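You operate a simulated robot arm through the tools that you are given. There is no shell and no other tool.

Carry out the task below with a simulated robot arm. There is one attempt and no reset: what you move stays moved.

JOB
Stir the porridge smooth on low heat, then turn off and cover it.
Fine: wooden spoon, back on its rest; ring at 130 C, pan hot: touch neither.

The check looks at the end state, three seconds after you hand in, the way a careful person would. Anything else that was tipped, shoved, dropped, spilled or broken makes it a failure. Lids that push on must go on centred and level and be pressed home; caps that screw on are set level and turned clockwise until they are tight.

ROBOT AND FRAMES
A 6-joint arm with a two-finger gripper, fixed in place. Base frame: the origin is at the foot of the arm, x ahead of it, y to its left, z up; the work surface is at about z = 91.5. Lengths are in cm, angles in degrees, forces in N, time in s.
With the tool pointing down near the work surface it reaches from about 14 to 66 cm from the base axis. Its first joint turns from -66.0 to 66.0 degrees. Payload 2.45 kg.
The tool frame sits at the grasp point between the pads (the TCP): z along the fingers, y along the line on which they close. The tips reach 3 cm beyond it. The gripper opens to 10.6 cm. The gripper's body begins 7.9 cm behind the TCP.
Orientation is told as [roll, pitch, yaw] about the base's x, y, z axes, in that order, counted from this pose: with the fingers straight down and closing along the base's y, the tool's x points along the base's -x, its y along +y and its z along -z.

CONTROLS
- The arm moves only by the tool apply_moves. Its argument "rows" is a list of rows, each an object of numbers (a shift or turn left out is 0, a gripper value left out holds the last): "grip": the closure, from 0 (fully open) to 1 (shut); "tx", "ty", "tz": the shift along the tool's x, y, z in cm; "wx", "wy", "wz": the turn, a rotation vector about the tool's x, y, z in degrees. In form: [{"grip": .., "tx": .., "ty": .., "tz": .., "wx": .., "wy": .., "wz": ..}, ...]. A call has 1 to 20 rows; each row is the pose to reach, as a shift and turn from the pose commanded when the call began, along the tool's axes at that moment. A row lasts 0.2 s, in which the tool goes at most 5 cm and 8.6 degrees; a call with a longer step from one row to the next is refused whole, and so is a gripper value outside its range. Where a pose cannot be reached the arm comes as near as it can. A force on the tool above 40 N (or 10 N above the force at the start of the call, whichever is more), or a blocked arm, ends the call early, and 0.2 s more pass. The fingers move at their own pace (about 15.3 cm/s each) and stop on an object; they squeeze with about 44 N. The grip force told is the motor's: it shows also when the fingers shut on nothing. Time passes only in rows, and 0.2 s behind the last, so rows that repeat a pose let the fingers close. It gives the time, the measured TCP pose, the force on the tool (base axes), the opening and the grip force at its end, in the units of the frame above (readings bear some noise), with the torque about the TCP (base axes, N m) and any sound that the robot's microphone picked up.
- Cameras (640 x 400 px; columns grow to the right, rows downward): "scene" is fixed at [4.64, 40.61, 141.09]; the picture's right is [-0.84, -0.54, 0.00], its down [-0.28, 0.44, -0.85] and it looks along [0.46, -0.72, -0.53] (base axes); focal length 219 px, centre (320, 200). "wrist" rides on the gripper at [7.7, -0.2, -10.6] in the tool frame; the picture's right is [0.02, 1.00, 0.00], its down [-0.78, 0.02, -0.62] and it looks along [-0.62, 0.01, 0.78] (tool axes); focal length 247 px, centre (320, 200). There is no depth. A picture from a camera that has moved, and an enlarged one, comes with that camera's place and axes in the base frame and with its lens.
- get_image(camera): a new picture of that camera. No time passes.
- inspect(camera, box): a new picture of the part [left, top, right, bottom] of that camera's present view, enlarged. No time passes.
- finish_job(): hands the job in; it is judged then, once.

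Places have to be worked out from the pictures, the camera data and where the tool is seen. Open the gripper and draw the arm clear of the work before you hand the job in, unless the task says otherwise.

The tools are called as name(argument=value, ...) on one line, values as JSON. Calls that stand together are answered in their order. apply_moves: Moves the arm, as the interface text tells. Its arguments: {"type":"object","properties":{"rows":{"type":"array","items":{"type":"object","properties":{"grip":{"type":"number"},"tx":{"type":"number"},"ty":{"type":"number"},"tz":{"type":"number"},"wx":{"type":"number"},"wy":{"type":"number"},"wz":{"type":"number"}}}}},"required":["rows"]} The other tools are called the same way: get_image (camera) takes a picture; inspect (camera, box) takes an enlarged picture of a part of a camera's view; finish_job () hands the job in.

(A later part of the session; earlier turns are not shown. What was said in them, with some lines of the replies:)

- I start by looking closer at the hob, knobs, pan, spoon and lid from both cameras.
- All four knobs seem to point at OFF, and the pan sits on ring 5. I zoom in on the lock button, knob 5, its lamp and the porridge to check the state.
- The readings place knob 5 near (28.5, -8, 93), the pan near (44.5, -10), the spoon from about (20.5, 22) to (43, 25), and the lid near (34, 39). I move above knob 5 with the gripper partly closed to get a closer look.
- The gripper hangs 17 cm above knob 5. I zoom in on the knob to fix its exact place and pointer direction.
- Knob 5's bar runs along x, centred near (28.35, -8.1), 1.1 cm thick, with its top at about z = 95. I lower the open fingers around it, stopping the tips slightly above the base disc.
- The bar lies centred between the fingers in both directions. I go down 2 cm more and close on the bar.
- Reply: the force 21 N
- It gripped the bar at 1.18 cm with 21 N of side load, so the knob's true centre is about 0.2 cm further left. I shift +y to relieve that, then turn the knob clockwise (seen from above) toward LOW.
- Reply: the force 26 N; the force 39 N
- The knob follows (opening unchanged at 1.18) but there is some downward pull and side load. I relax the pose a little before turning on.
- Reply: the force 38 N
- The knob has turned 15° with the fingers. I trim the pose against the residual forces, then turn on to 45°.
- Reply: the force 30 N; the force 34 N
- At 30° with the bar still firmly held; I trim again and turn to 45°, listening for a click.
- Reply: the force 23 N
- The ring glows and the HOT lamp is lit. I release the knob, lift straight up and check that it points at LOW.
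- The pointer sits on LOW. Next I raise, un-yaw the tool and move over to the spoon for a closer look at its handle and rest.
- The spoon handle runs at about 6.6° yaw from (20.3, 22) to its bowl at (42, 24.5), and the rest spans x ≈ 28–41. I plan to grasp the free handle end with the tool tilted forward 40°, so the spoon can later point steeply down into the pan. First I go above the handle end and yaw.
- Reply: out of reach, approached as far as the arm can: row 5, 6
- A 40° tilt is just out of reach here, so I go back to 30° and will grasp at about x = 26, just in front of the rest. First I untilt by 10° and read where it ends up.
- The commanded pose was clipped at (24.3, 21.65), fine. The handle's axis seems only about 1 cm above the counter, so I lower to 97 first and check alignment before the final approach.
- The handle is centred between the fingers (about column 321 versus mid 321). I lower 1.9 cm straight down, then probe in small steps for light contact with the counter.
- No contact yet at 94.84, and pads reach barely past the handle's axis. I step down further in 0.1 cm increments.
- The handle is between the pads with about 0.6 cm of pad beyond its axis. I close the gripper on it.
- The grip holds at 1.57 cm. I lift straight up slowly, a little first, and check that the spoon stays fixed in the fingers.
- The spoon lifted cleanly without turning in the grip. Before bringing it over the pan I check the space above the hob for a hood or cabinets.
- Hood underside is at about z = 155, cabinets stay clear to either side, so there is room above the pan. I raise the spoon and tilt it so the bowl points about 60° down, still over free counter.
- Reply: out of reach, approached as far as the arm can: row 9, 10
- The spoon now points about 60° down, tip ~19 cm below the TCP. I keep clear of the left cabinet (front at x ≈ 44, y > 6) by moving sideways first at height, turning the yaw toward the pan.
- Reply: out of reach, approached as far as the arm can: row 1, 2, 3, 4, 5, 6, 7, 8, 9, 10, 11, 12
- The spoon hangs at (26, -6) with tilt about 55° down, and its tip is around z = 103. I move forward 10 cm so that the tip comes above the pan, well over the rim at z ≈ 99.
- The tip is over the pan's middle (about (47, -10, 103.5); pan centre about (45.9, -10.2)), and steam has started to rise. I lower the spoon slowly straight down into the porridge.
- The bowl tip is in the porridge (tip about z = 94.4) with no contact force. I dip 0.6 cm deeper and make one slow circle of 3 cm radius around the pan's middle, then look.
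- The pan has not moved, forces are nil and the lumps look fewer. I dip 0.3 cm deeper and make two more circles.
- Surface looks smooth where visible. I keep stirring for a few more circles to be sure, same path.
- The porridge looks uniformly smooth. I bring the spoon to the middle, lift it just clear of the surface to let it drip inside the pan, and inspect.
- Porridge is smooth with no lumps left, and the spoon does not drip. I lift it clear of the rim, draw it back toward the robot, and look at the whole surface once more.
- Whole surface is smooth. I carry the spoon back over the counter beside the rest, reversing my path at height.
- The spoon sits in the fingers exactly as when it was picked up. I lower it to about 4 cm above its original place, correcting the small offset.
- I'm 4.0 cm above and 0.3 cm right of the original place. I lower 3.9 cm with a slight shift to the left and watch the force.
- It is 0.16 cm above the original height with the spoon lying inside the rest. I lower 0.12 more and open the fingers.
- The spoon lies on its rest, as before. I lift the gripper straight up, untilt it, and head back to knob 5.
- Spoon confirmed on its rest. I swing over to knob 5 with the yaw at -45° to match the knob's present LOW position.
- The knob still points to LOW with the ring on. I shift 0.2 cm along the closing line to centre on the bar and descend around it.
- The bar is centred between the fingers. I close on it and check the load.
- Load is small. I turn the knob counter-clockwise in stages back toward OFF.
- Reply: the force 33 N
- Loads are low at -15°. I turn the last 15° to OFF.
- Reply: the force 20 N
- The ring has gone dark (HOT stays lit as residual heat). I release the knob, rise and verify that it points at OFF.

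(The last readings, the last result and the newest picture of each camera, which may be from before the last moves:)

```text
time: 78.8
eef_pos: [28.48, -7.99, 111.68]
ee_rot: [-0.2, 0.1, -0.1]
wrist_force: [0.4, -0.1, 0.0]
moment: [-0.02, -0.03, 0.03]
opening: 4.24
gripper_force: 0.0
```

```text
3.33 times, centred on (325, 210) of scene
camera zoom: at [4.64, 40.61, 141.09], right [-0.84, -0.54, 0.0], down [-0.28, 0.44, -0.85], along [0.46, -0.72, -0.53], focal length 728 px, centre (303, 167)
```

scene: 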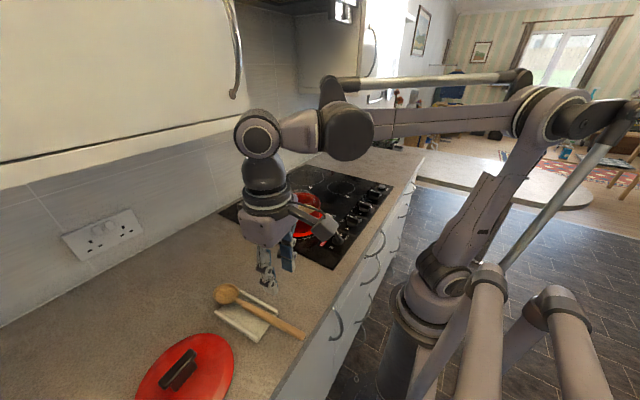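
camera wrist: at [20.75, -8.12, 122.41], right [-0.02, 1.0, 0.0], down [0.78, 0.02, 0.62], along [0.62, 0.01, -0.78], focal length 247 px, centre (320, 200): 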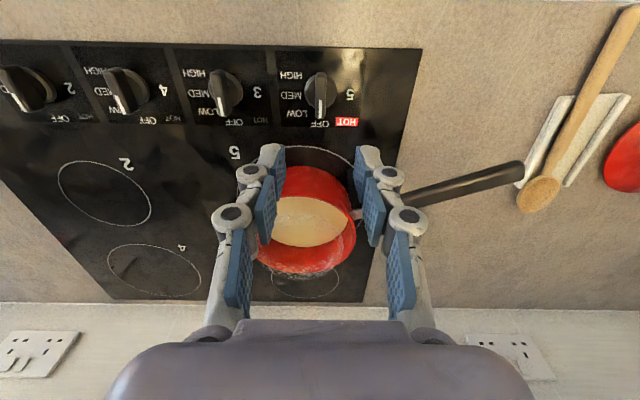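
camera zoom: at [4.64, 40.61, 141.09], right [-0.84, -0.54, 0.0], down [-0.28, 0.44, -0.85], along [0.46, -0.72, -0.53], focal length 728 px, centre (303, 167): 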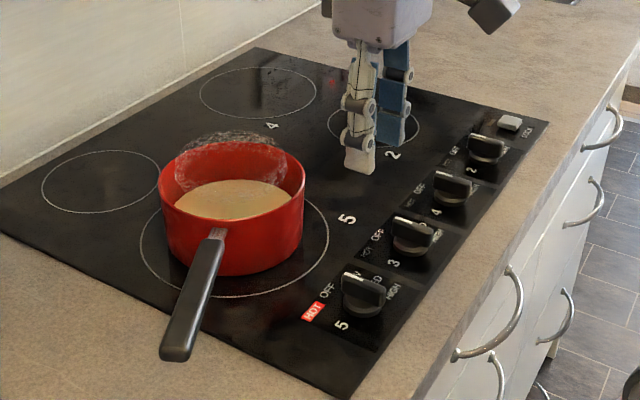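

Knob 5 is at OFF and the ring is dark. On the way to the lid I take a centred look at the pan's rim from above to fix its centre precisely.

apply_moves(rows=[{"grip": 0.3, "tx": -1.6, "ty": -0.8, "tz": -1.1}, {"tx": -3.2, "ty": -1.5, "tz": -2.2}, {"tx": -4.8, "ty": -2.3, "tz": -3.3, "grip": 0}, {"tx": -4.8, "ty": -2.3, "tz": -3.3}])

inspect(camera="wrist", box=[240, 140, 400, 240])

get_image(camera="wrist")

```text
time: 79.8
eef_pos: [33.31, -10.28, 114.9]
ee_rot: [-0.2, 0.2, 0.0]
wrist_force: [0.0, -0.6, -0.8]
moment: [-0.01, 0.0, 0.02]
opening: 10.6
gripper_force: 0.2
```

```text
4.00 times, centred on (320, 190) of wrist
camera zoom: at [25.71, -10.36, 125.61], right [-0.02, 1.0, 0.0], down [0.78, 0.02, 0.62], along [0.62, 0.01, -0.78], focal length 988 px, centre (320, 240)
```

zoom: 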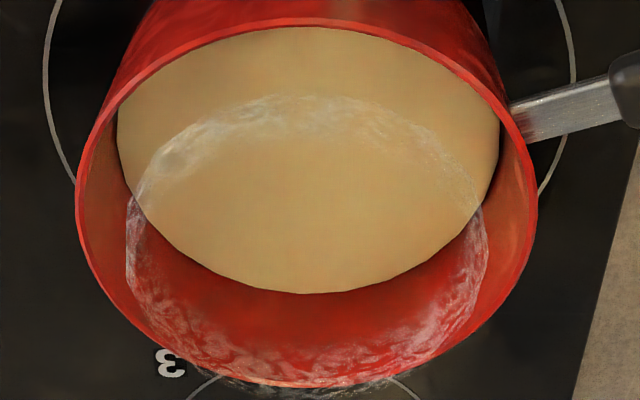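

```text
taken
camera wrist: at [25.71, -10.36, 125.61], right [-0.02, 1.0, 0.0], down [0.78, 0.02, 0.62], along [0.62, 0.01, -0.78], focal length 247 px, centre (320, 200)
```

wrist: 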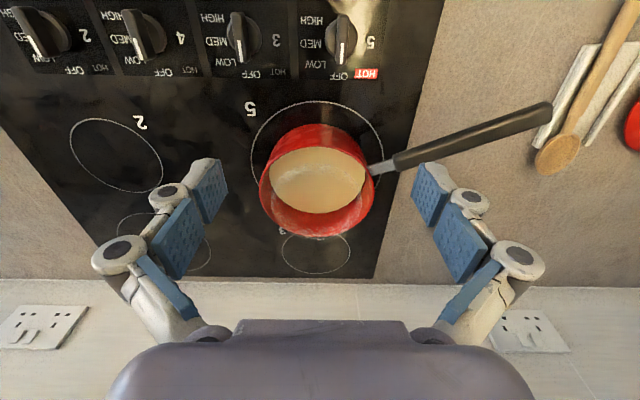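

Pan rim centre comes out at about (46.2, -10.4), z ≈ 98.8, diameter 15.5. Now I move over toward the lid to look at it and its handle.

apply_moves(rows=[{"tx": 0.7, "ty": 4.0}, {"tx": 1.4, "ty": 8.0}, {"tx": 2.1, "ty": 12.0}, {"tx": 2.8, "ty": 16.0}, {"tx": 3.5, "ty": 20.0}, {"tx": 4.2, "ty": 24.0}, {"tx": 4.9, "ty": 28.0}, {"tx": 5.6, "ty": 32.0}, {"tx": 6.3, "ty": 36.0}, {"tx": 7.0, "ty": 40.0}, {"tx": 7.7, "ty": 44.0}, {"tx": 8.4, "ty": 47.0}, {"tx": 9, "ty": 48.8}, {"tx": 9, "ty": 48.8}])

get_image(camera="wrist")

inspect(camera="scene", box=[120, 310, 264, 400])

```text
time: 82.8
eef_pos: [24.3, 38.55, 115.07]
ee_rot: [-0.2, 0.1, -0.1]
wrist_force: [0.8, 0.7, 0.2]
moment: [0.0, 0.01, -0.02]
opening: 10.62
gripper_force: 0.2
```

```text
taken
camera wrist: at [16.66, 38.36, 125.66], right [-0.02, 1.0, 0.0], down [0.78, 0.02, 0.62], along [0.62, 0.01, -0.78], focal length 247 px, centre (320, 200)
```

wrist: 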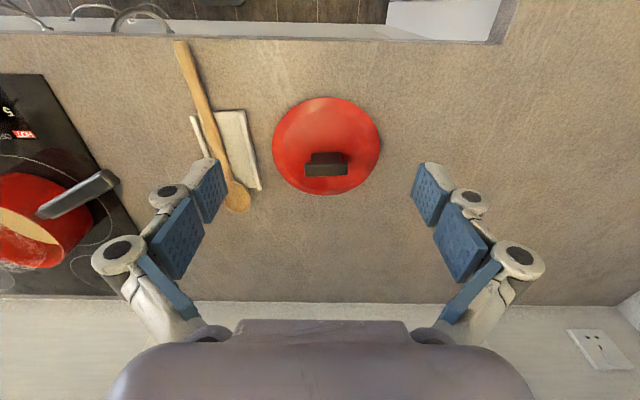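

```text
4.44 times, centred on (192, 355) of scene
camera zoom: at [4.64, 40.61, 141.09], right [-0.84, -0.54, 0.0], down [-0.28, 0.44, -0.85], along [0.46, -0.72, -0.53], focal length 971 px, centre (889, -489)
```

zoom: 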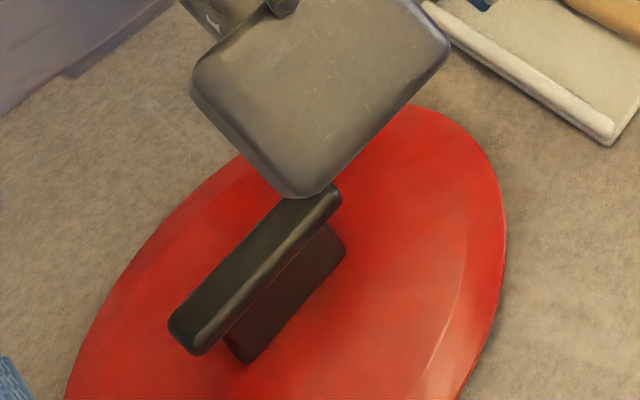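

inspect(camera="wrist", box=[256, 90, 400, 200])

inspect(camera="wrist", box=[160, 30, 280, 220])

```text
3.64 times, centred on (328, 145) of wrist
camera zoom: at [16.66, 38.36, 125.66], right [-0.02, 1.0, 0.0], down [0.78, 0.02, 0.62], along [0.62, 0.01, -0.78], focal length 898 px, centre (291, 400)
```

zoom: 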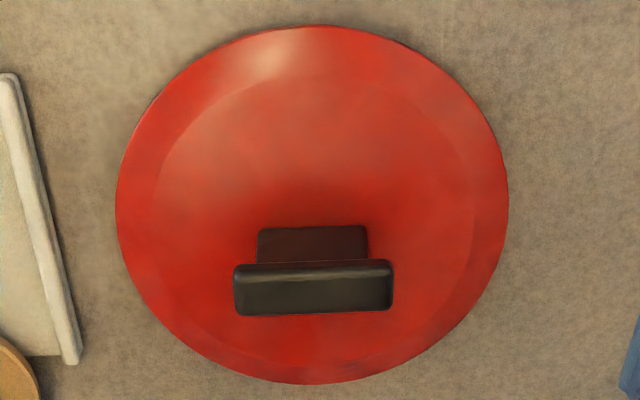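

```text
2.11 times, centred on (220, 125) of wrist
camera zoom: at [16.66, 38.36, 125.66], right [-0.02, 1.0, 0.0], down [0.78, 0.02, 0.62], along [0.62, 0.01, -0.78], focal length 520 px, centre (530, 358)
```

zoom: 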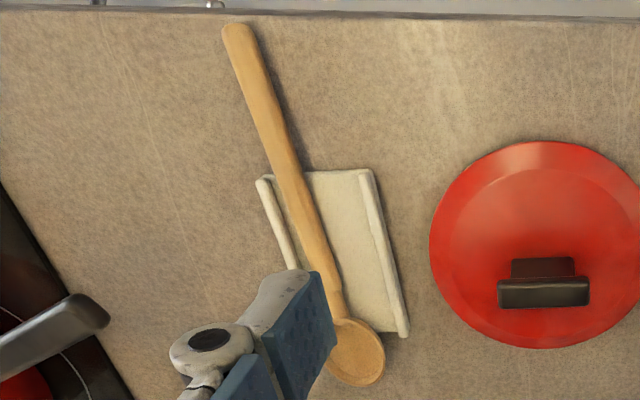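

Lid centre is at about (34.3, 39.4), diameter 16; its handle bar runs along y (about 3° off), top at z ≈ 96.5. I turn the gripper +93° so that it closes across the bar and move above it.

apply_moves(rows=[{"grip": 0.3, "tx": -0.84, "ty": 0.08, "tz": 0.3, "wz": -7.75}, {"tx": -1.68, "ty": 0.15, "tz": 0.6, "wz": -15.5}, {"tx": -2.5, "ty": 0.22, "tz": 1, "wz": -23.25}, {"tx": -3.35, "ty": 0.3, "tz": 1.5, "wz": -31}, {"tx": -4.2, "ty": 0.38, "tz": 2.2, "wz": -38.75}, {"tx": -5.0, "ty": 0.45, "tz": 3, "wz": -46.5}, {"tx": -5.9, "ty": 0.52, "tz": 4, "wz": -54.25}, {"tx": -6.7, "ty": 0.6, "tz": 5, "wz": -62}, {"tx": -7.5, "ty": 0.68, "tz": 6, "wz": -69.75}, {"tx": -8.4, "ty": 0.75, "tz": 7, "wz": -77.5}, {"tx": -9.2, "ty": 0.82, "tz": 8, "wz": -85.25}, {"tx": -10.05, "ty": 0.9, "tz": 9, "wz": -93}, {"tx": -10.05, "ty": 0.9, "tz": 9, "wz": -93}])

get_image(camera="wrist")

get_image(camera="scene")

```text
time: 85.6
eef_pos: [34.48, 39.37, 105.67]
ee_rot: [0.0, 0.2, 93.1]
wrist_force: [0.5, 0.1, 0.1]
moment: [-0.03, 0.01, -0.05]
opening: 7.43
gripper_force: 0.1
```

```text
taken
camera wrist: at [34.94, 31.71, 116.3], right [-1.0, -0.07, 0.0], down [-0.06, 0.78, 0.62], along [-0.05, 0.62, -0.79], focal length 247 px, centre (320, 200)
```

wrist: 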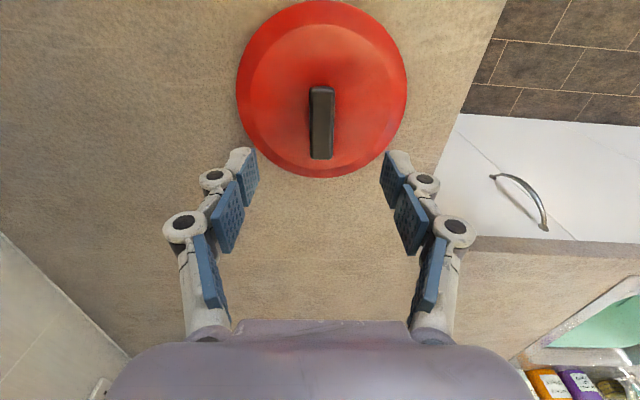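

```text
taken
```

scene: 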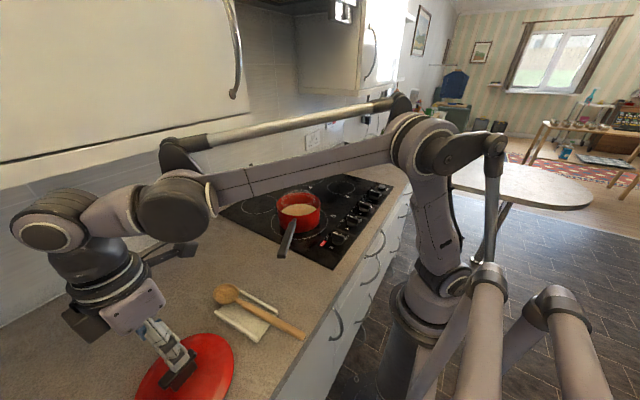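

inspect(camera="wrist", box=[232, 0, 412, 180])

inspect(camera="scene", box=[110, 300, 250, 400])

```text
2.22 times, centred on (322, 90) of wrist
camera zoom: at [34.94, 31.71, 116.3], right [-1.0, -0.07, 0.0], down [-0.06, 0.78, 0.62], along [-0.05, 0.62, -0.79], focal length 549 px, centre (316, 444)
```

zoom: 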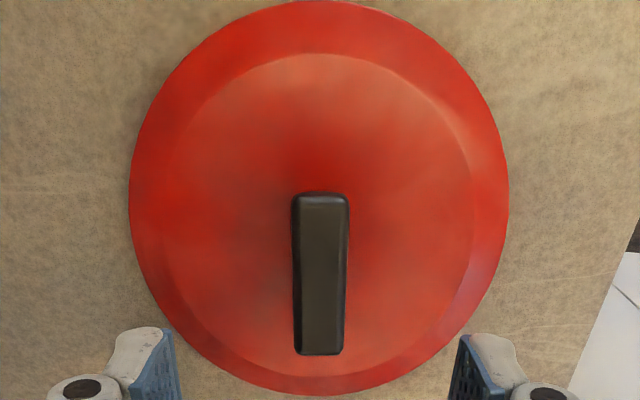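

```text
4.00 times, centred on (180, 350) of scene
camera zoom: at [4.64, 40.61, 141.09], right [-0.84, -0.54, 0.0], down [-0.28, 0.44, -0.85], along [0.46, -0.72, -0.53], focal length 874 px, centre (880, -400)
```

zoom: 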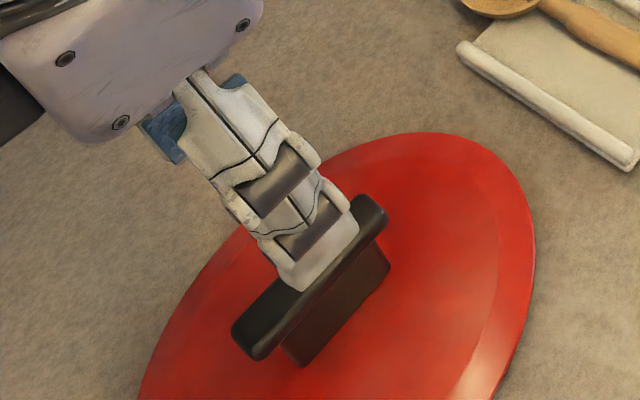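

The bar is within 0.1 cm of the finger mid-line. I descend 8 cm so the pads straddle the bar, about 1 cm clear of the lid's dome.

apply_moves(rows=[{"ty": 0.08, "tz": 2.5, "grip": 0.5}, {"ty": 0.08, "tz": 5}, {"ty": 0.08, "tz": 6.8}, {"ty": 0.08, "tz": 7.9}, {"ty": 0.08, "tz": 7.9}])

get_image(camera="wrist")

inspect(camera="scene", box=[110, 300, 250, 400])

```text
time: 86.8
eef_pos: [34.43, 39.29, 97.85]
ee_rot: [0.1, 0.2, 92.9]
wrist_force: [0.1, 0.2, 0.4]
moment: [0.01, 0.02, 0.01]
opening: 5.3
gripper_force: 0.0
```

```text
taken
camera wrist: at [34.88, 31.82, 108.55], right [-1.0, -0.07, 0.0], down [-0.06, 0.78, 0.62], along [-0.05, 0.62, -0.79], focal length 247 px, centre (320, 200)
```

wrist: 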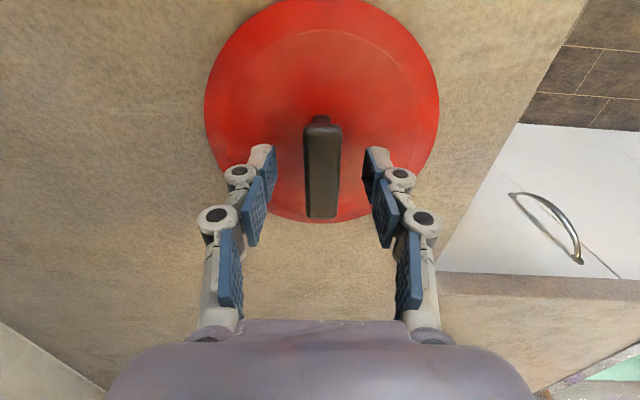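

```text
4.00 times, centred on (180, 350) of scene
camera zoom: at [4.64, 40.61, 141.09], right [-0.84, -0.54, 0.0], down [-0.28, 0.44, -0.85], along [0.46, -0.72, -0.53], focal length 874 px, centre (880, -400)
```

zoom: 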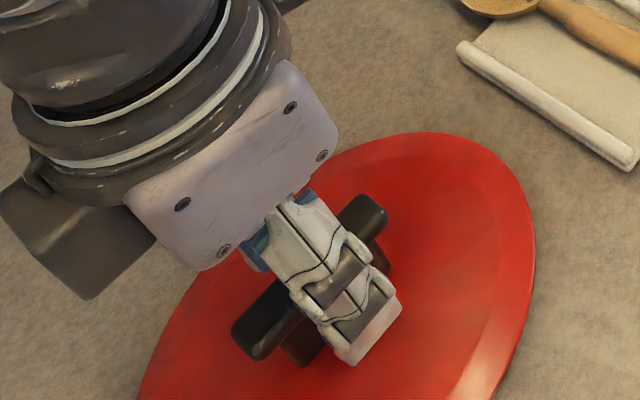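

The bar is well between the pads with 1.8 cm of overlap. I close on it.

apply_moves(rows=[{"grip": 0.7, "tz": 0.2}, {"grip": 0.8, "tz": 0.2}, {"grip": 0.9, "tz": 0.2}, {"grip": 1.0, "tz": 0.2}, {"grip": 1.0, "tz": 0.2}, {"grip": 1.0, "tz": 0.2}])

get_image(camera="wrist")

```text
time: 88.2
eef_pos: [34.42, 39.44, 97.61]
ee_rot: [0.0, 0.2, 92.9]
wrist_force: [0.0, -0.2, -1.3]
moment: [-0.02, 0.02, 0.03]
opening: 1.86
gripper_force: 43.8
```

```text
taken
camera wrist: at [34.88, 31.8, 108.35], right [-1.0, -0.07, 0.0], down [-0.06, 0.78, 0.62], along [-0.05, 0.62, -0.79], focal length 247 px, centre (320, 200)
```

wrist: 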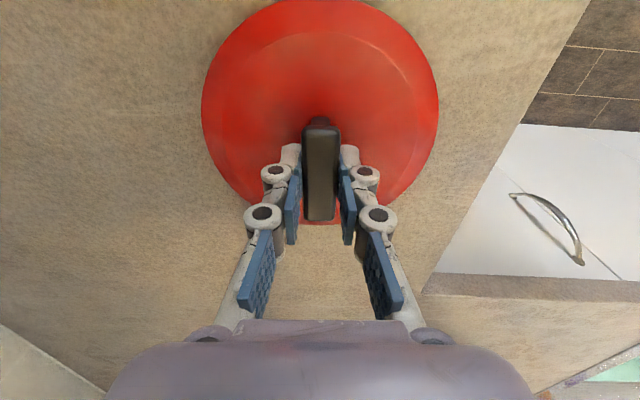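

Grip is firm at 1.86 cm. I lift the lid a little, check, then raise it.

apply_moves(rows=[{"tz": -0.4}, {"tz": -0.9}, {"tz": -1.5}, {"tz": -1.5}])

get_image(camera="wrist")

inspect(camera="scene", box=[110, 300, 250, 400])

```text
time: 89.2
eef_pos: [34.34, 39.41, 99.11]
ee_rot: [0.0, 0.1, 92.9]
wrist_force: [0.2, 0.3, -1.9]
moment: [-0.01, 0.02, 0.0]
opening: 1.84
gripper_force: 43.8
```

```text
taken
camera wrist: at [34.87, 31.84, 109.85], right [-1.0, -0.07, 0.0], down [-0.06, 0.78, 0.62], along [-0.05, 0.62, -0.79], focal length 247 px, centre (320, 200)
```

wrist: 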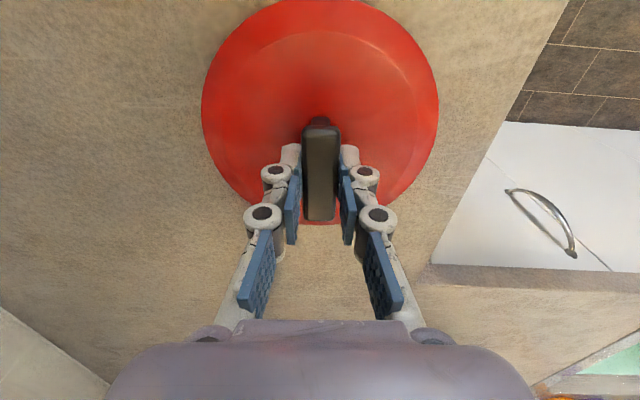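

```text
4.00 times, centred on (180, 350) of scene
camera zoom: at [4.64, 40.61, 141.09], right [-0.84, -0.54, 0.0], down [-0.28, 0.44, -0.85], along [0.46, -0.72, -0.53], focal length 874 px, centre (880, -400)
```

zoom: 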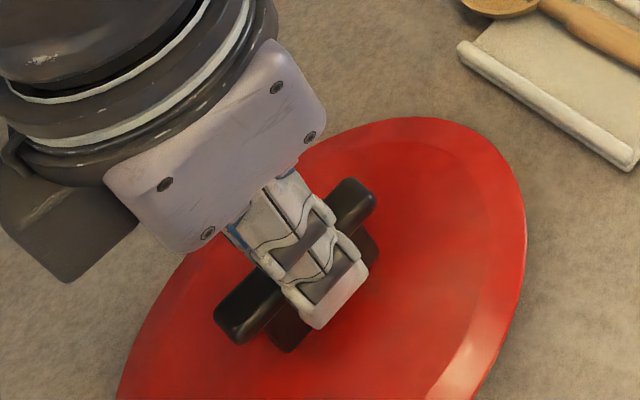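

The lid comes up level and rigid with the gripper (about 2 N weight). I raise it to z ≈ 112 and carry it sideways at x ≈ 34, clear of the cabinet, until it is in front of the pan.

apply_moves(rows=[{"tz": -2.5}, {"tz": -6}, {"tz": -9.5}, {"tz": -12}, {"tx": 1.5, "ty": 0.08, "tz": -13}, {"tx": 4.5, "ty": 0.23, "tz": -13}, {"tx": 8, "ty": 0.42, "tz": -13}, {"tx": 11.6, "ty": 0.6, "tz": -13}, {"tx": 15.2, "ty": 0.79, "tz": -13}, {"tx": 18.8, "ty": 0.98, "tz": -13}, {"tx": 22.4, "ty": 1.17, "tz": -13}, {"tx": 26, "ty": 1.35, "tz": -13}, {"tx": 29.6, "ty": 1.54, "tz": -13}, {"tx": 33.2, "ty": 1.73, "tz": -13}, {"tx": 36.8, "ty": 1.91, "tz": -13}, {"tx": 40, "ty": 2.08, "tz": -13}, {"tx": 42.4, "ty": 2.2, "tz": -13}, {"tx": 43.44, "ty": 2.26, "tz": -13}, {"tx": 43.44, "ty": 2.26, "tz": -13}])

get_image(camera="wrist")

get_image(camera="scene")

```text
time: 93.2
eef_pos: [34.38, -4.11, 112.39]
ee_rot: [0.1, 0.2, 93.0]
wrist_force: [0.3, -0.3, -2.4]
moment: [0.02, 0.02, 0.0]
opening: 1.87
gripper_force: 43.6
```

```text
taken
camera wrist: at [34.84, -11.74, 123.1], right [-1.0, -0.07, 0.0], down [-0.06, 0.78, 0.62], along [-0.05, 0.62, -0.79], focal length 247 px, centre (320, 200)
```

wrist: 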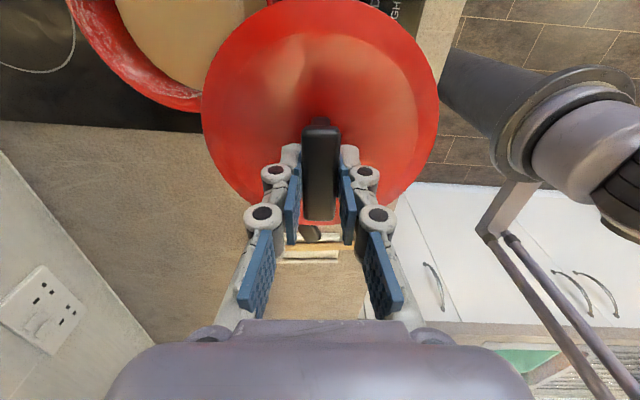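

```text
taken
```

scene: 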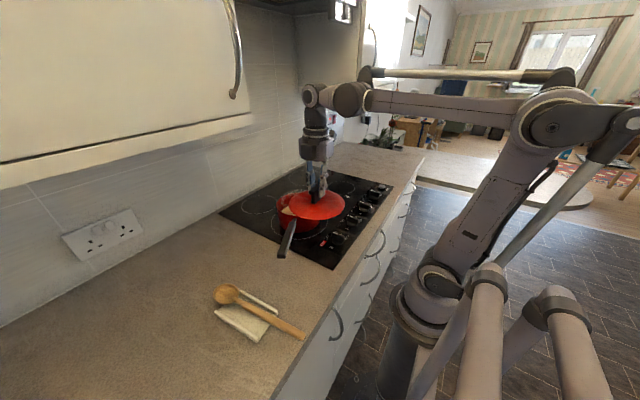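

The lid is held level in front of the pan. I move it forward over the pan's centre, still 7–8 cm above the rim.

apply_moves(rows=[{"tx": 0.8, "ty": -1.3}, {"tx": 2.1, "ty": -3.5}, {"tx": 3.5, "ty": -5.9}, {"tx": 4.9, "ty": -8.3}, {"tx": 6.2, "ty": -10.4}, {"tx": 6.91, "ty": -11.6}, {"tx": 6.91, "ty": -11.6}])

get_image(camera="wrist")

inspect(camera="scene", box=[240, 150, 368, 250])

```text
time: 94.8
eef_pos: [46.35, -10.5, 112.18]
ee_rot: [0.0, 0.3, 92.9]
wrist_force: [-0.5, -0.3, -2.9]
moment: [0.0, -0.01, 0.05]
opening: 1.86
gripper_force: 43.1
```

```text
taken
camera wrist: at [46.88, -18.08, 122.96], right [-1.0, -0.07, 0.0], down [-0.06, 0.78, 0.62], along [-0.05, 0.62, -0.79], focal length 247 px, centre (320, 200)
```

wrist: 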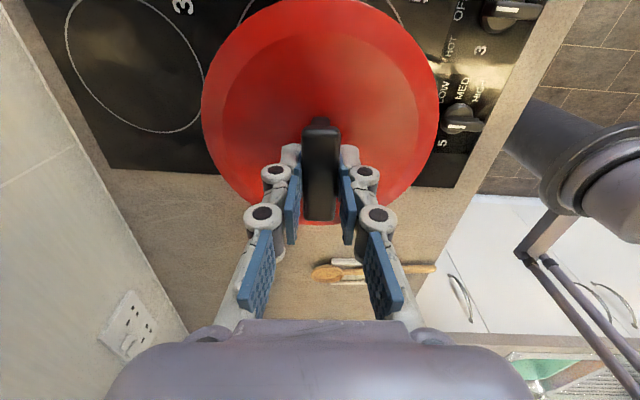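

```text
4.00 times, centred on (304, 200) of scene
camera zoom: at [4.64, 40.61, 141.09], right [-0.84, -0.54, 0.0], down [-0.28, 0.44, -0.85], along [0.46, -0.72, -0.53], focal length 874 px, centre (384, 200)
```

zoom: 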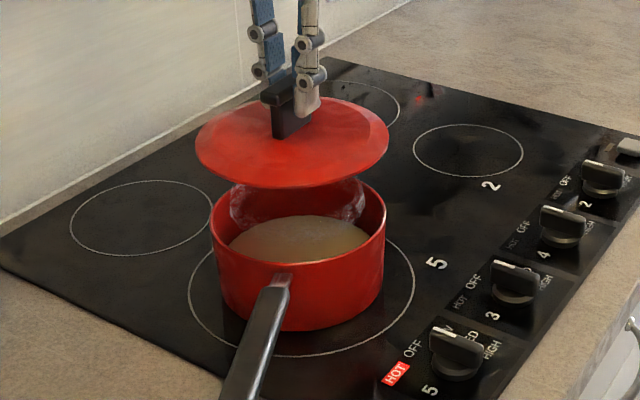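

The lid hovers centred over the pan (lid centre ≈ (46.3, -10.4); pan ≈ (46.4, -10.4)). I lower to about 1.5 cm above the rim for a finer check.

apply_moves(rows=[{"tz": 1.5}, {"tz": 3}, {"tz": 4.5}, {"tz": 5.5}, {"tz": 5.7}, {"tz": 5.7}])

inspect(camera="scene", box=[260, 170, 340, 230])

get_image(camera="wrist")

```text
time: 96.2
eef_pos: [46.08, -10.5, 106.62]
ee_rot: [0.1, 0.2, 92.9]
wrist_force: [-0.5, -0.3, -3.0]
moment: [0.01, 0.0, -0.02]
opening: 1.84
gripper_force: 43.6
```

```text
6.67 times, centred on (300, 200) of scene
camera zoom: at [4.64, 40.61, 141.09], right [-0.84, -0.54, 0.0], down [-0.28, 0.44, -0.85], along [0.46, -0.72, -0.53], focal length 1457 px, centre (453, 200)
```

zoom: 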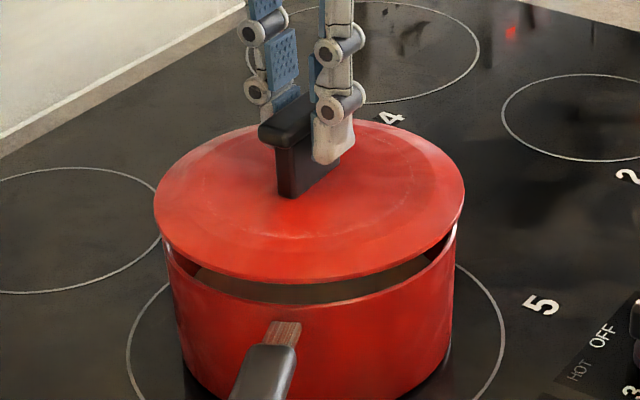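

```text
taken
camera wrist: at [46.68, -18.09, 117.31], right [-1.0, -0.07, 0.0], down [-0.06, 0.78, 0.62], along [-0.05, 0.62, -0.79], focal length 247 px, centre (320, 200)
```

wrist: 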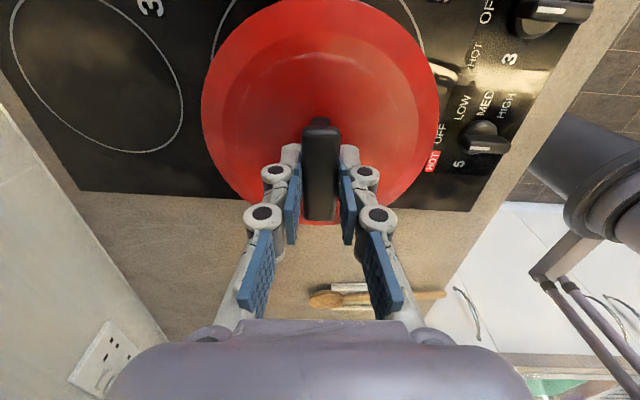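

The lid is centred sideways in the scene view and perhaps 0.2 cm short in x. I shift +0.2 in x and lower to just above the rim, then compare the overhang.

apply_moves(rows=[{"ty": -0.2, "tx": 0.05, "tz": 0.3}, {"ty": -0.2, "tx": 0.05, "tz": 0.7}, {"ty": -0.2, "tx": 0.05, "tz": 1.0}, {"ty": -0.2, "tx": 0.05, "tz": 1.0}])

inspect(camera="scene", box=[268, 176, 332, 232])

inspect(camera="wrist", box=[180, 0, 460, 240])

```text
time: 97.2
eef_pos: [46.39, -10.55, 105.62]
ee_rot: [0.1, 0.3, 92.8]
wrist_force: [0.5, 0.3, -3.1]
moment: [-0.01, 0.0, 0.01]
opening: 1.85
gripper_force: 43.7
```

```text
7.14 times, centred on (300, 204) of scene
camera zoom: at [4.64, 40.61, 141.09], right [-0.84, -0.54, 0.0], down [-0.28, 0.44, -0.85], along [0.46, -0.72, -0.53], focal length 1561 px, centre (463, 171)
```

zoom: 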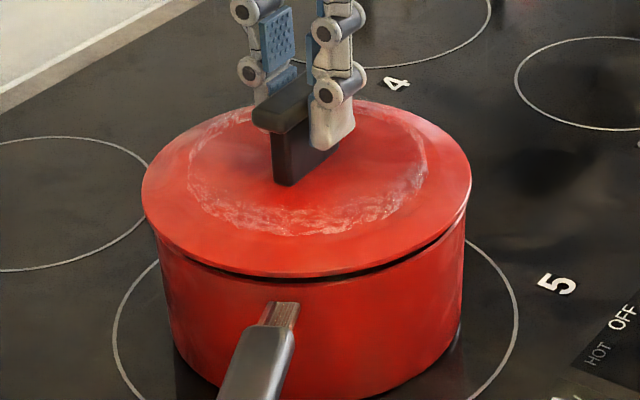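

```text
1.67 times, centred on (320, 120) of wrist
camera zoom: at [46.92, -18.16, 116.28], right [-1.0, -0.07, 0.0], down [-0.06, 0.78, 0.62], along [-0.05, 0.62, -0.79], focal length 412 px, centre (320, 333)
```

zoom: 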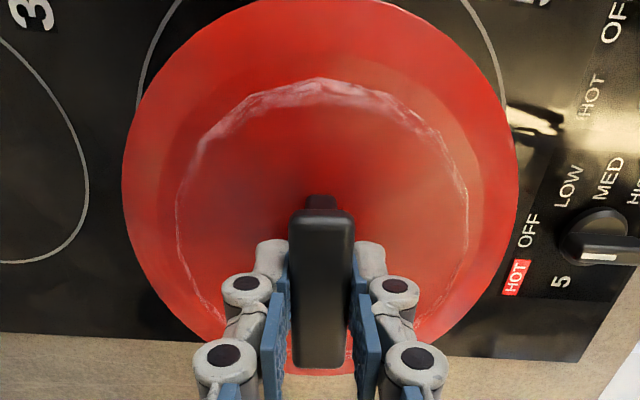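

By both cameras the lid is about 0.2 cm too far in +y relative to the pan. I shift -y 0.2 and lower in small steps to feel the seat.

apply_moves(rows=[{"tx": 0.1, "ty": 0.03}, {"tx": 0.2, "ty": 0.06}, {"tx": 0.2, "ty": 0.06, "tz": 0.1}, {"tx": 0.2, "ty": 0.06, "tz": 0.2}, {"tx": 0.2, "ty": 0.06, "tz": 0.25}, {"tx": 0.2, "ty": 0.06, "tz": 0.25}])

inspect(camera="scene", box=[268, 176, 332, 232])

get_image(camera="wrist")

```text
time: 98.6
eef_pos: [46.41, -10.89, 105.36]
ee_rot: [0.1, 0.2, 92.9]
wrist_force: [-0.1, 0.3, -3.4]
moment: [0.01, 0.02, 0.01]
opening: 1.84
gripper_force: 44.1
```

```text
7.14 times, centred on (300, 204) of scene
camera zoom: at [4.64, 40.61, 141.09], right [-0.84, -0.54, 0.0], down [-0.28, 0.44, -0.85], along [0.46, -0.72, -0.53], focal length 1561 px, centre (463, 171)
```

zoom: 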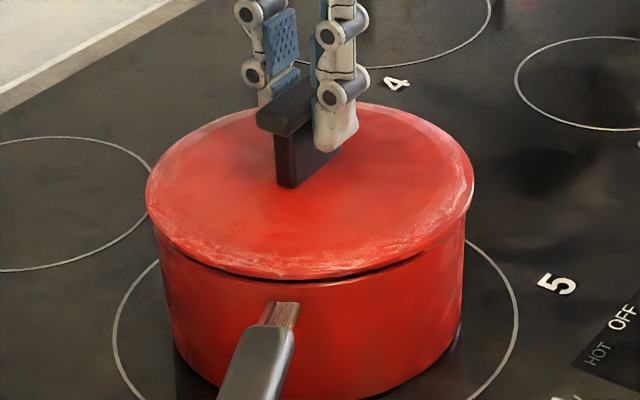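

```text
taken
camera wrist: at [46.89, -18.38, 116.06], right [-1.0, -0.07, 0.0], down [-0.06, 0.78, 0.62], along [-0.05, 0.62, -0.79], focal length 247 px, centre (320, 200)
```

wrist: 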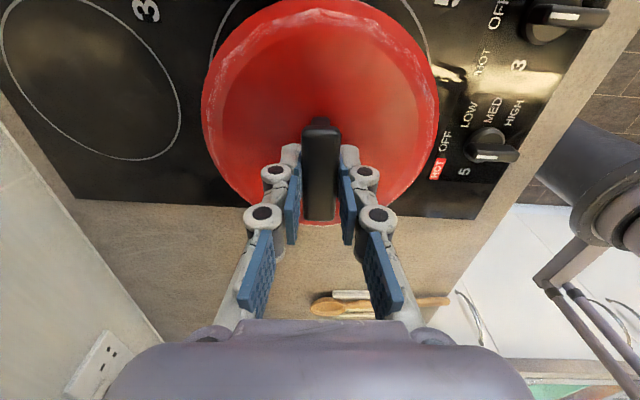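

Overhang left and right is now equal in the scene view. I lower further in small steps to find the seat.

apply_moves(rows=[{"tz": 0.05}, {"tz": 0.1}, {"tz": 0.15}, {"tz": 0.2}, {"tz": 0.2}])

inspect(camera="scene", box=[268, 176, 332, 232])

```text
time: 99.8
eef_pos: [46.48, -10.78, 105.15]
ee_rot: [0.1, 0.1, 92.8]
wrist_force: [-0.6, 0.0, -2.2]
moment: [0.01, 0.01, 0.02]
opening: 1.85
gripper_force: 44.0
```

```text
7.14 times, centred on (300, 204) of scene
camera zoom: at [4.64, 40.61, 141.09], right [-0.84, -0.54, 0.0], down [-0.28, 0.44, -0.85], along [0.46, -0.72, -0.53], focal length 1561 px, centre (463, 171)
```

zoom: 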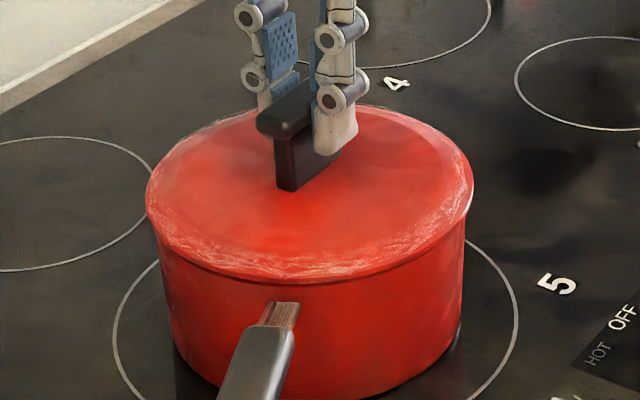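

Gap is nearly closed, still no contact. I go down another 0.2 in 0.05 steps.

apply_moves(rows=[{"tz": 0.05}, {"tz": 0.1}, {"tz": 0.15}, {"tz": 0.15}])

inspect(camera="scene", box=[268, 176, 332, 232])

```text
time: 100.8
eef_pos: [46.31, -10.63, 105.09]
ee_rot: [0.2, 0.1, 92.8]
wrist_force: [0.4, -0.3, -3.3]
moment: [0.0, -0.02, 0.02]
opening: 1.87
gripper_force: 43.8
```

```text
7.14 times, centred on (300, 204) of scene
camera zoom: at [4.64, 40.61, 141.09], right [-0.84, -0.54, 0.0], down [-0.28, 0.44, -0.85], along [0.46, -0.72, -0.53], focal length 1561 px, centre (463, 171)
```

zoom: 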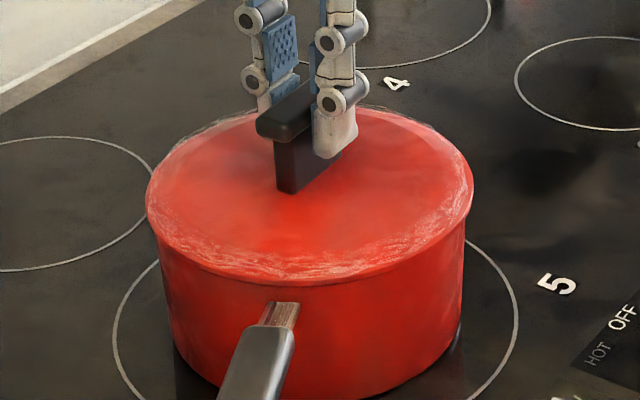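

apply_moves(rows=[{"tz": 0.04}, {"tz": 0.08}, {"tz": 0.12}, {"tz": 0.12}])

inspect(camera="scene", box=[268, 176, 332, 232])

```text
time: 101.8
eef_pos: [46.41, -10.71, 104.97]
ee_rot: [0.1, 0.2, 92.9]
wrist_force: [-0.7, 2.0, 1.9]
moment: [-0.12, 0.04, -0.12]
opening: 1.85
gripper_force: 43.7
```

```text
7.14 times, centred on (300, 204) of scene
camera zoom: at [4.63, 40.62, 141.09], right [-0.84, -0.54, 0.0], down [-0.28, 0.44, -0.85], along [0.46, -0.72, -0.53], focal length 1561 px, centre (463, 171)
```

zoom: 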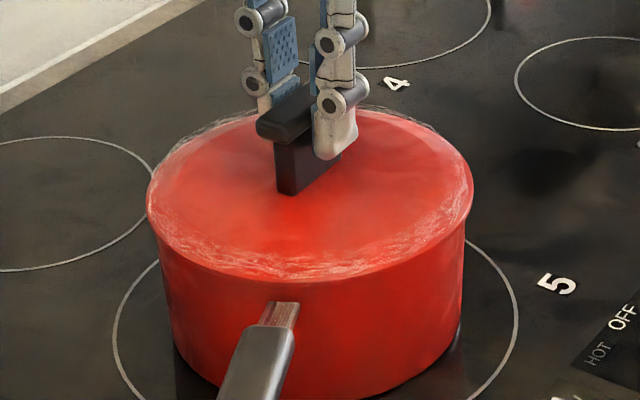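

First light contact (about 5 N). I press gently further, in 0.04 cm steps, to see if it seats.

apply_moves(rows=[{"tz": 0.03}, {"tz": 0.06}, {"tz": 0.06}])

```text
time: 102.6
eef_pos: [46.43, -10.72, 104.83]
ee_rot: [0.1, 0.3, 93.0]
wrist_force: [-2.7, 6.3, 9.5]
moment: [-0.19, -0.02, -0.07]
opening: 1.86
gripper_force: 43.5
```

Side force (+6 N in y, -3 N in x) shows the lid's inner collar touching the pan's wall, so the true centre is a bit to +y. I shift to follow this before pressing more.

apply_moves(rows=[{"tx": -0.06, "ty": 0.02, "tz": -0.03}, {"tx": -0.12, "ty": 0.045, "tz": -0.03}, {"tx": -0.12, "ty": 0.045, "tz": -0.03}])

inspect(camera="scene", box=[268, 176, 332, 232])

```text
time: 103.4
eef_pos: [46.43, -10.64, 104.78]
ee_rot: [0.0, 0.3, 92.7]
wrist_force: [-0.7, -1.2, 12.1]
moment: [0.62, 0.05, -0.06]
opening: 1.86
gripper_force: 43.6
```

```text
7.14 times, centred on (300, 204) of scene
camera zoom: at [4.62, 40.6, 141.09], right [-0.84, -0.54, 0.0], down [-0.28, 0.44, -0.85], along [0.46, -0.72, -0.53], focal length 1561 px, centre (463, 171)
```

zoom: 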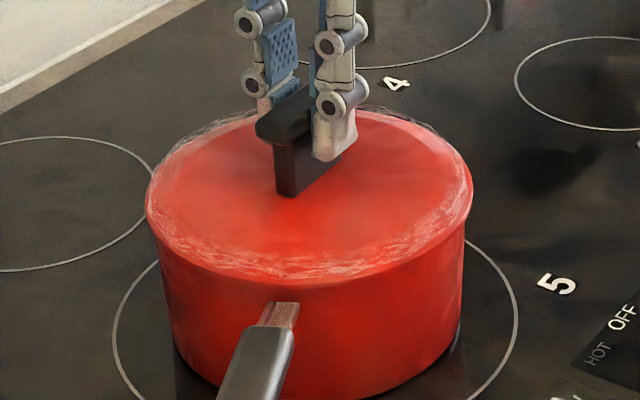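

Side force is gone and the lid's edge now sits flush with the pan's rim in the picture. I press down a bit more to make sure it is home.

apply_moves(rows=[{"tz": 0.03}, {"tz": 0.05}, {"tz": 0.05}])

```text
time: 104.2
eef_pos: [46.34, -10.69, 104.89]
ee_rot: [-0.1, 0.3, 92.8]
wrist_force: [6.8, -10.0, 29.6]
moment: [0.21, -0.13, -0.07]
opening: 1.83
gripper_force: 42.8
```

It presses solidly at 30 N with no further travel. I trim out the small side force by shifting back about 0.07 cm, then hold the press and look.

apply_moves(rows=[{"tx": 0.04, "ty": -0.02, "tz": -0.01}, {"tx": 0.075, "ty": -0.045, "tz": -0.02}, {"tx": 0.075, "ty": -0.045, "tz": -0.02}])

inspect(camera="scene", box=[268, 176, 332, 232])

get_image(camera="wrist")

```text
time: 105.0
eef_pos: [46.33, -10.62, 104.86]
ee_rot: [0.1, 0.1, 92.9]
wrist_force: [5.1, -7.4, 28.5]
moment: [-0.87, -0.08, -0.04]
opening: 1.83
gripper_force: 43.9
```

```text
7.14 times, centred on (300, 204) of scene
camera zoom: at [4.61, 40.6, 141.09], right [-0.84, -0.54, 0.0], down [-0.28, 0.44, -0.85], along [0.46, -0.72, -0.53], focal length 1561 px, centre (463, 171)
```

zoom: 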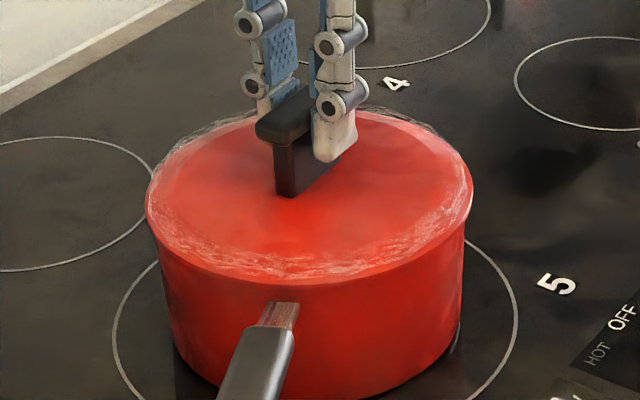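

```text
taken
camera wrist: at [46.86, -18.26, 115.57], right [-1.0, -0.07, 0.0], down [-0.06, 0.78, 0.62], along [-0.05, 0.62, -0.79], focal length 247 px, centre (320, 200)
```

wrist: 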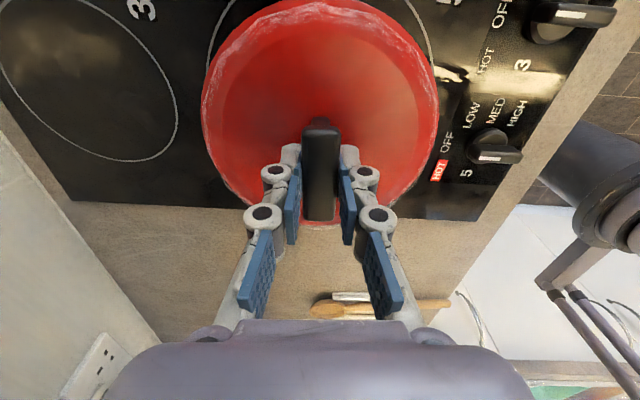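

The lid sits flush, centred and level, and the pan has not moved relative to its ring. I ease the press off before releasing.

apply_moves(rows=[{"tz": -0.03}, {"tz": -0.055}, {"tz": -0.055}])

```text
time: 105.8
eef_pos: [46.35, -10.54, 104.84]
ee_rot: [0.1, -0.1, 92.9]
wrist_force: [-0.6, 0.8, -1.5]
moment: [0.0, -0.01, 0.02]
opening: 1.87
gripper_force: 43.7
```

Load is nearly zero and the lid rests on the pan. I open the fingers and rise straight up.

apply_moves(rows=[{"tz": 0.01, "grip": 0.9}, {"tz": 0.01, "grip": 0.8}, {"tz": 0.01, "grip": 0.7}, {"tz": 0.01, "grip": 0.6}, {"tz": 0.01, "grip": 0.55}, {"tz": 0.01, "grip": 0.55}])

get_image(camera="wrist")

inspect(camera="scene", box=[268, 176, 332, 232])

```text
time: 107.2
eef_pos: [46.37, -10.59, 104.87]
ee_rot: [0.1, 0.3, 92.9]
wrist_force: [0.5, -0.4, 0.5]
moment: [0.0, 0.0, -0.03]
opening: 4.77
gripper_force: 0.1
```

```text
taken
camera wrist: at [46.88, -18.23, 115.6], right [-1.0, -0.07, 0.0], down [-0.06, 0.78, 0.62], along [-0.05, 0.62, -0.79], focal length 247 px, centre (320, 200)
```

wrist: 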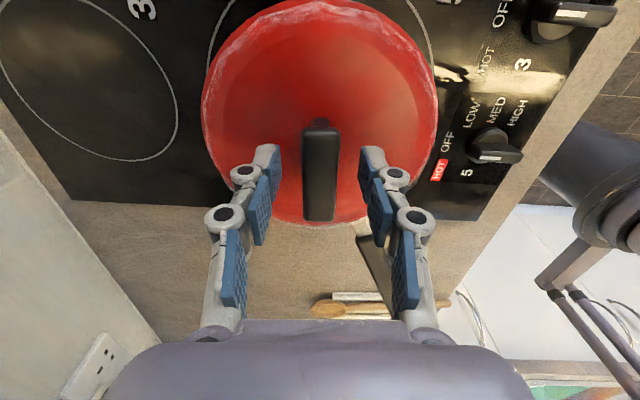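

```text
7.14 times, centred on (300, 204) of scene
camera zoom: at [4.64, 40.61, 141.09], right [-0.84, -0.54, 0.0], down [-0.28, 0.44, -0.85], along [0.46, -0.72, -0.53], focal length 1561 px, centre (463, 171)
```

zoom: 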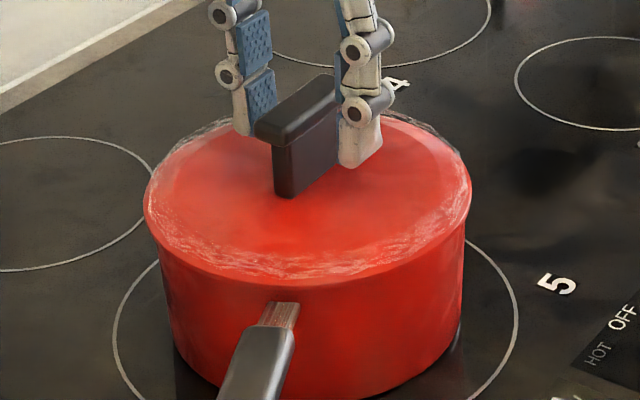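

The lid stayed on after release. I rise straight up and inspect it from above.

apply_moves(rows=[{"tz": -1}, {"tz": -3}, {"tz": -6}, {"tz": -9}, {"tz": -12}, {"tz": -12}])

get_image(camera="wrist")

inspect(camera="scene", box=[260, 165, 340, 240])

inspect(camera="wrist", box=[200, 0, 440, 190])

```text
time: 108.6
eef_pos: [46.42, -10.77, 116.93]
ee_rot: [0.1, 0.3, 92.9]
wrist_force: [-0.5, 1.1, 0.3]
moment: [0.04, -0.02, 0.01]
opening: 4.76
gripper_force: 0.0
```

```text
taken
camera wrist: at [46.93, -18.31, 127.61], right [-1.0, -0.07, 0.0], down [-0.06, 0.78, 0.62], along [-0.05, 0.62, -0.79], focal length 247 px, centre (320, 200)
```

wrist: 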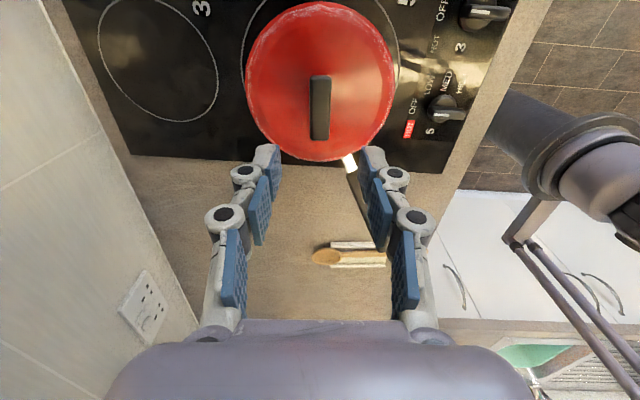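

```text
5.33 times, centred on (300, 202) of scene
camera zoom: at [4.64, 40.61, 141.09], right [-0.84, -0.54, 0.0], down [-0.28, 0.44, -0.85], along [0.46, -0.72, -0.53], focal length 1166 px, centre (427, 187)
```

zoom: 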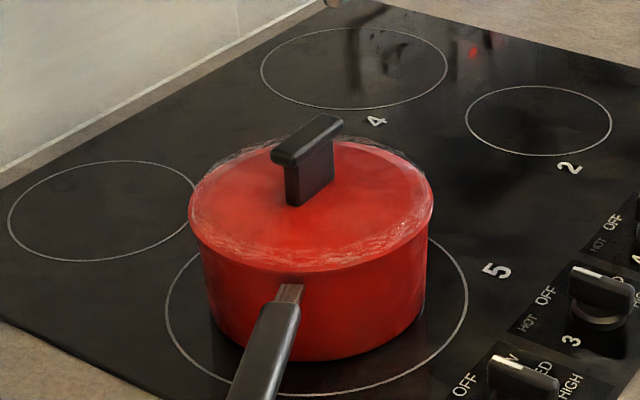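

```text
2.11 times, centred on (320, 95) of wrist
camera zoom: at [46.93, -18.31, 127.61], right [-1.0, -0.07, 0.0], down [-0.06, 0.78, 0.62], along [-0.05, 0.62, -0.79], focal length 520 px, centre (320, 421)
```

zoom: 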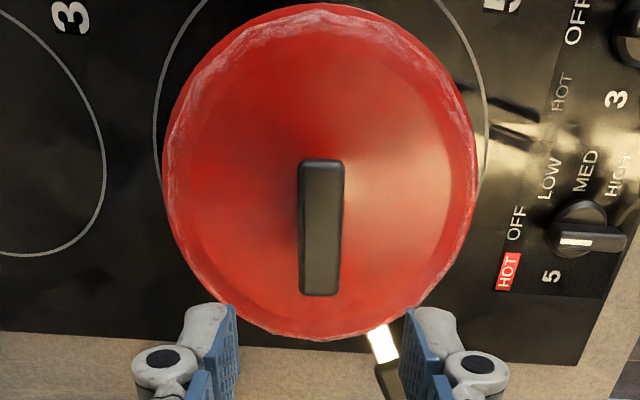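

The lid looks level and centred to within about 0.1 cm, and the pan's handle is exactly where it was. I zoom in on the lid/pan seam from both sides to check that it is fully seated.

inspect(camera="scene", box=[270, 185, 330, 222])

inspect(camera="wrist", box=[240, 0, 400, 100])

```text
10.67 times, centred on (300, 204) of scene
camera zoom: at [4.64, 40.61, 141.09], right [-0.84, -0.54, 0.0], down [-0.28, 0.44, -0.85], along [0.46, -0.72, -0.53], focal length 2331 px, centre (533, 163)
```

zoom: 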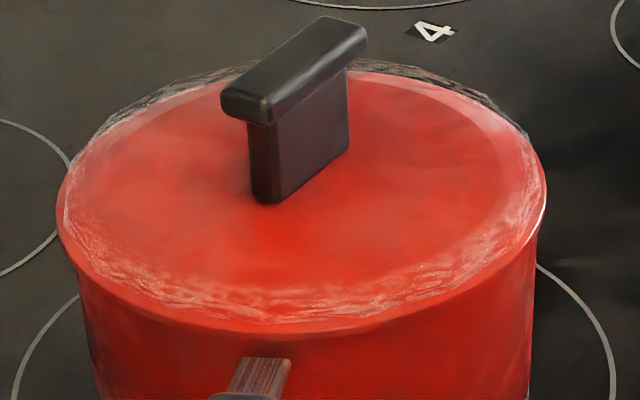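

```text
4.00 times, centred on (320, 50) of wrist
camera zoom: at [46.93, -18.31, 127.61], right [-1.0, -0.07, 0.0], down [-0.06, 0.78, 0.62], along [-0.05, 0.62, -0.79], focal length 988 px, centre (320, 800)
```

zoom: 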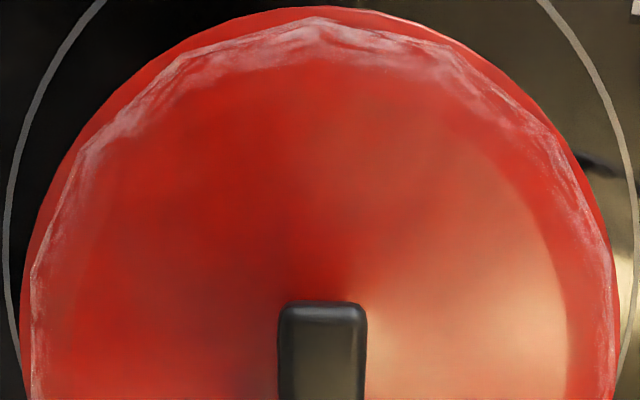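

The seam is flush all round, and the lid is level and centred. I now draw the arm up and back, clear of the hob, and open the gripper.

apply_moves(rows=[{"tz": -3}, {"tz": -6}, {"tz": -9}, {"tx": -1.3, "ty": 2.6, "tz": -11}, {"tx": -2.6, "ty": 5.2, "tz": -13}, {"tx": -3.9, "ty": 7.8, "tz": -13}, {"tx": -5.2, "ty": 10.4, "tz": -13}, {"tx": -6.5, "ty": 13, "tz": -13}, {"tx": -7.8, "ty": 15.6, "tz": -13, "grip": 0.2}, {"tx": -7.8, "ty": 15.6, "tz": -13, "grip": 0}, {"tx": -7.8, "ty": 15.6, "tz": -13, "grip": 0}])

get_image(camera="scene")

get_image(camera="wrist")

inspect(camera="scene", box=[190, 160, 410, 350])

```text
time: 111.0
eef_pos: [30.46, -3.44, 129.82]
ee_rot: [0.1, 0.3, 92.9]
wrist_force: [0.1, -0.5, 0.3]
moment: [0.0, 0.02, -0.01]
opening: 10.6
gripper_force: 0.1
```

```text
taken
```

scene: 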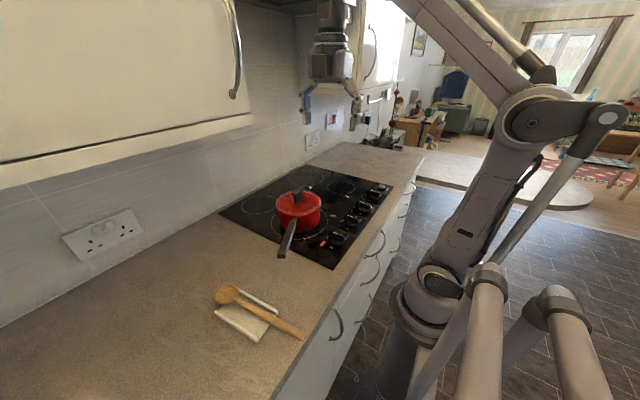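

```text
taken
camera wrist: at [30.91, -11.12, 140.54], right [-1.0, -0.07, 0.0], down [-0.06, 0.78, 0.62], along [-0.05, 0.62, -0.79], focal length 247 px, centre (320, 200)
```

wrist: 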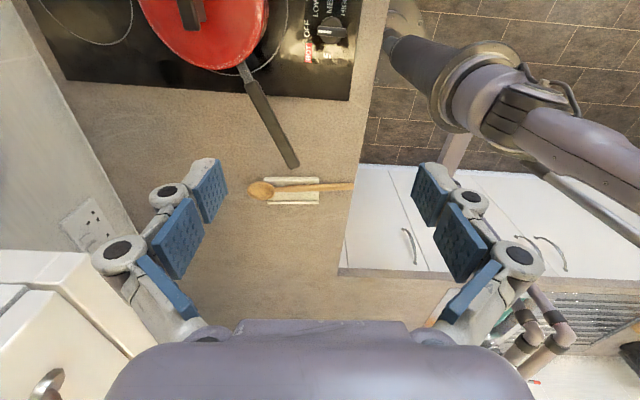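

```text
2.11 times, centred on (300, 255) of scene
camera zoom: at [4.64, 40.61, 141.09], right [-0.84, -0.54, 0.0], down [-0.28, 0.44, -0.85], along [0.46, -0.72, -0.53], focal length 460 px, centre (362, 84)
```

zoom: 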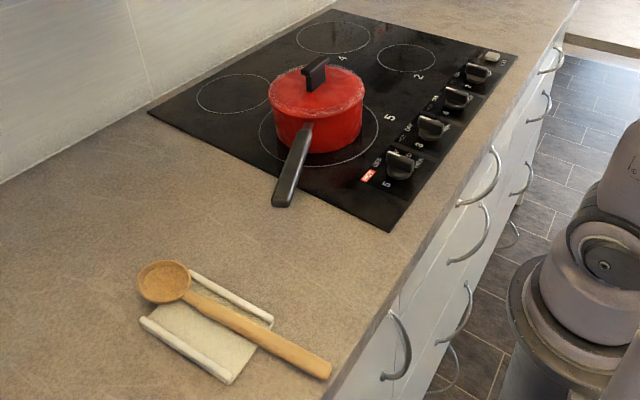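

Final state: the porridge is smooth and covered with the lid level, knob 5 is at OFF with the ring dark, the spoon is on its rest and nothing is spilled. The arm is clear with the gripper open, so I hand the job in.

finish_job()

```text
The job is handed in.
```

The porridge is stirred smooth, the ring is off and the lid is on. The job is handed in, but I got no verdict back.

- **Heat:** I turned knob 5 from OFF to LOW before stirring and back to OFF afterwards. The ring went dark. The HOT lamp was still lit from leftover heat when I finished.
- **Stirring:** I made seven slow circles with the wooden spoon. The last pictures before covering showed no lumps.
- **Spoon:** It is back on its rest, about where it started, and I saw no drips on the counter or hob.
- **Lid:** I pressed it on with about 30 N and it went down no further. It slid roughly 0.15 cm sideways when I let go, but it looks level, flush and within about 0.1 cm of centre.
- **Pan and ring:** The gripper touched neither, and the pan's handle is where it was before.
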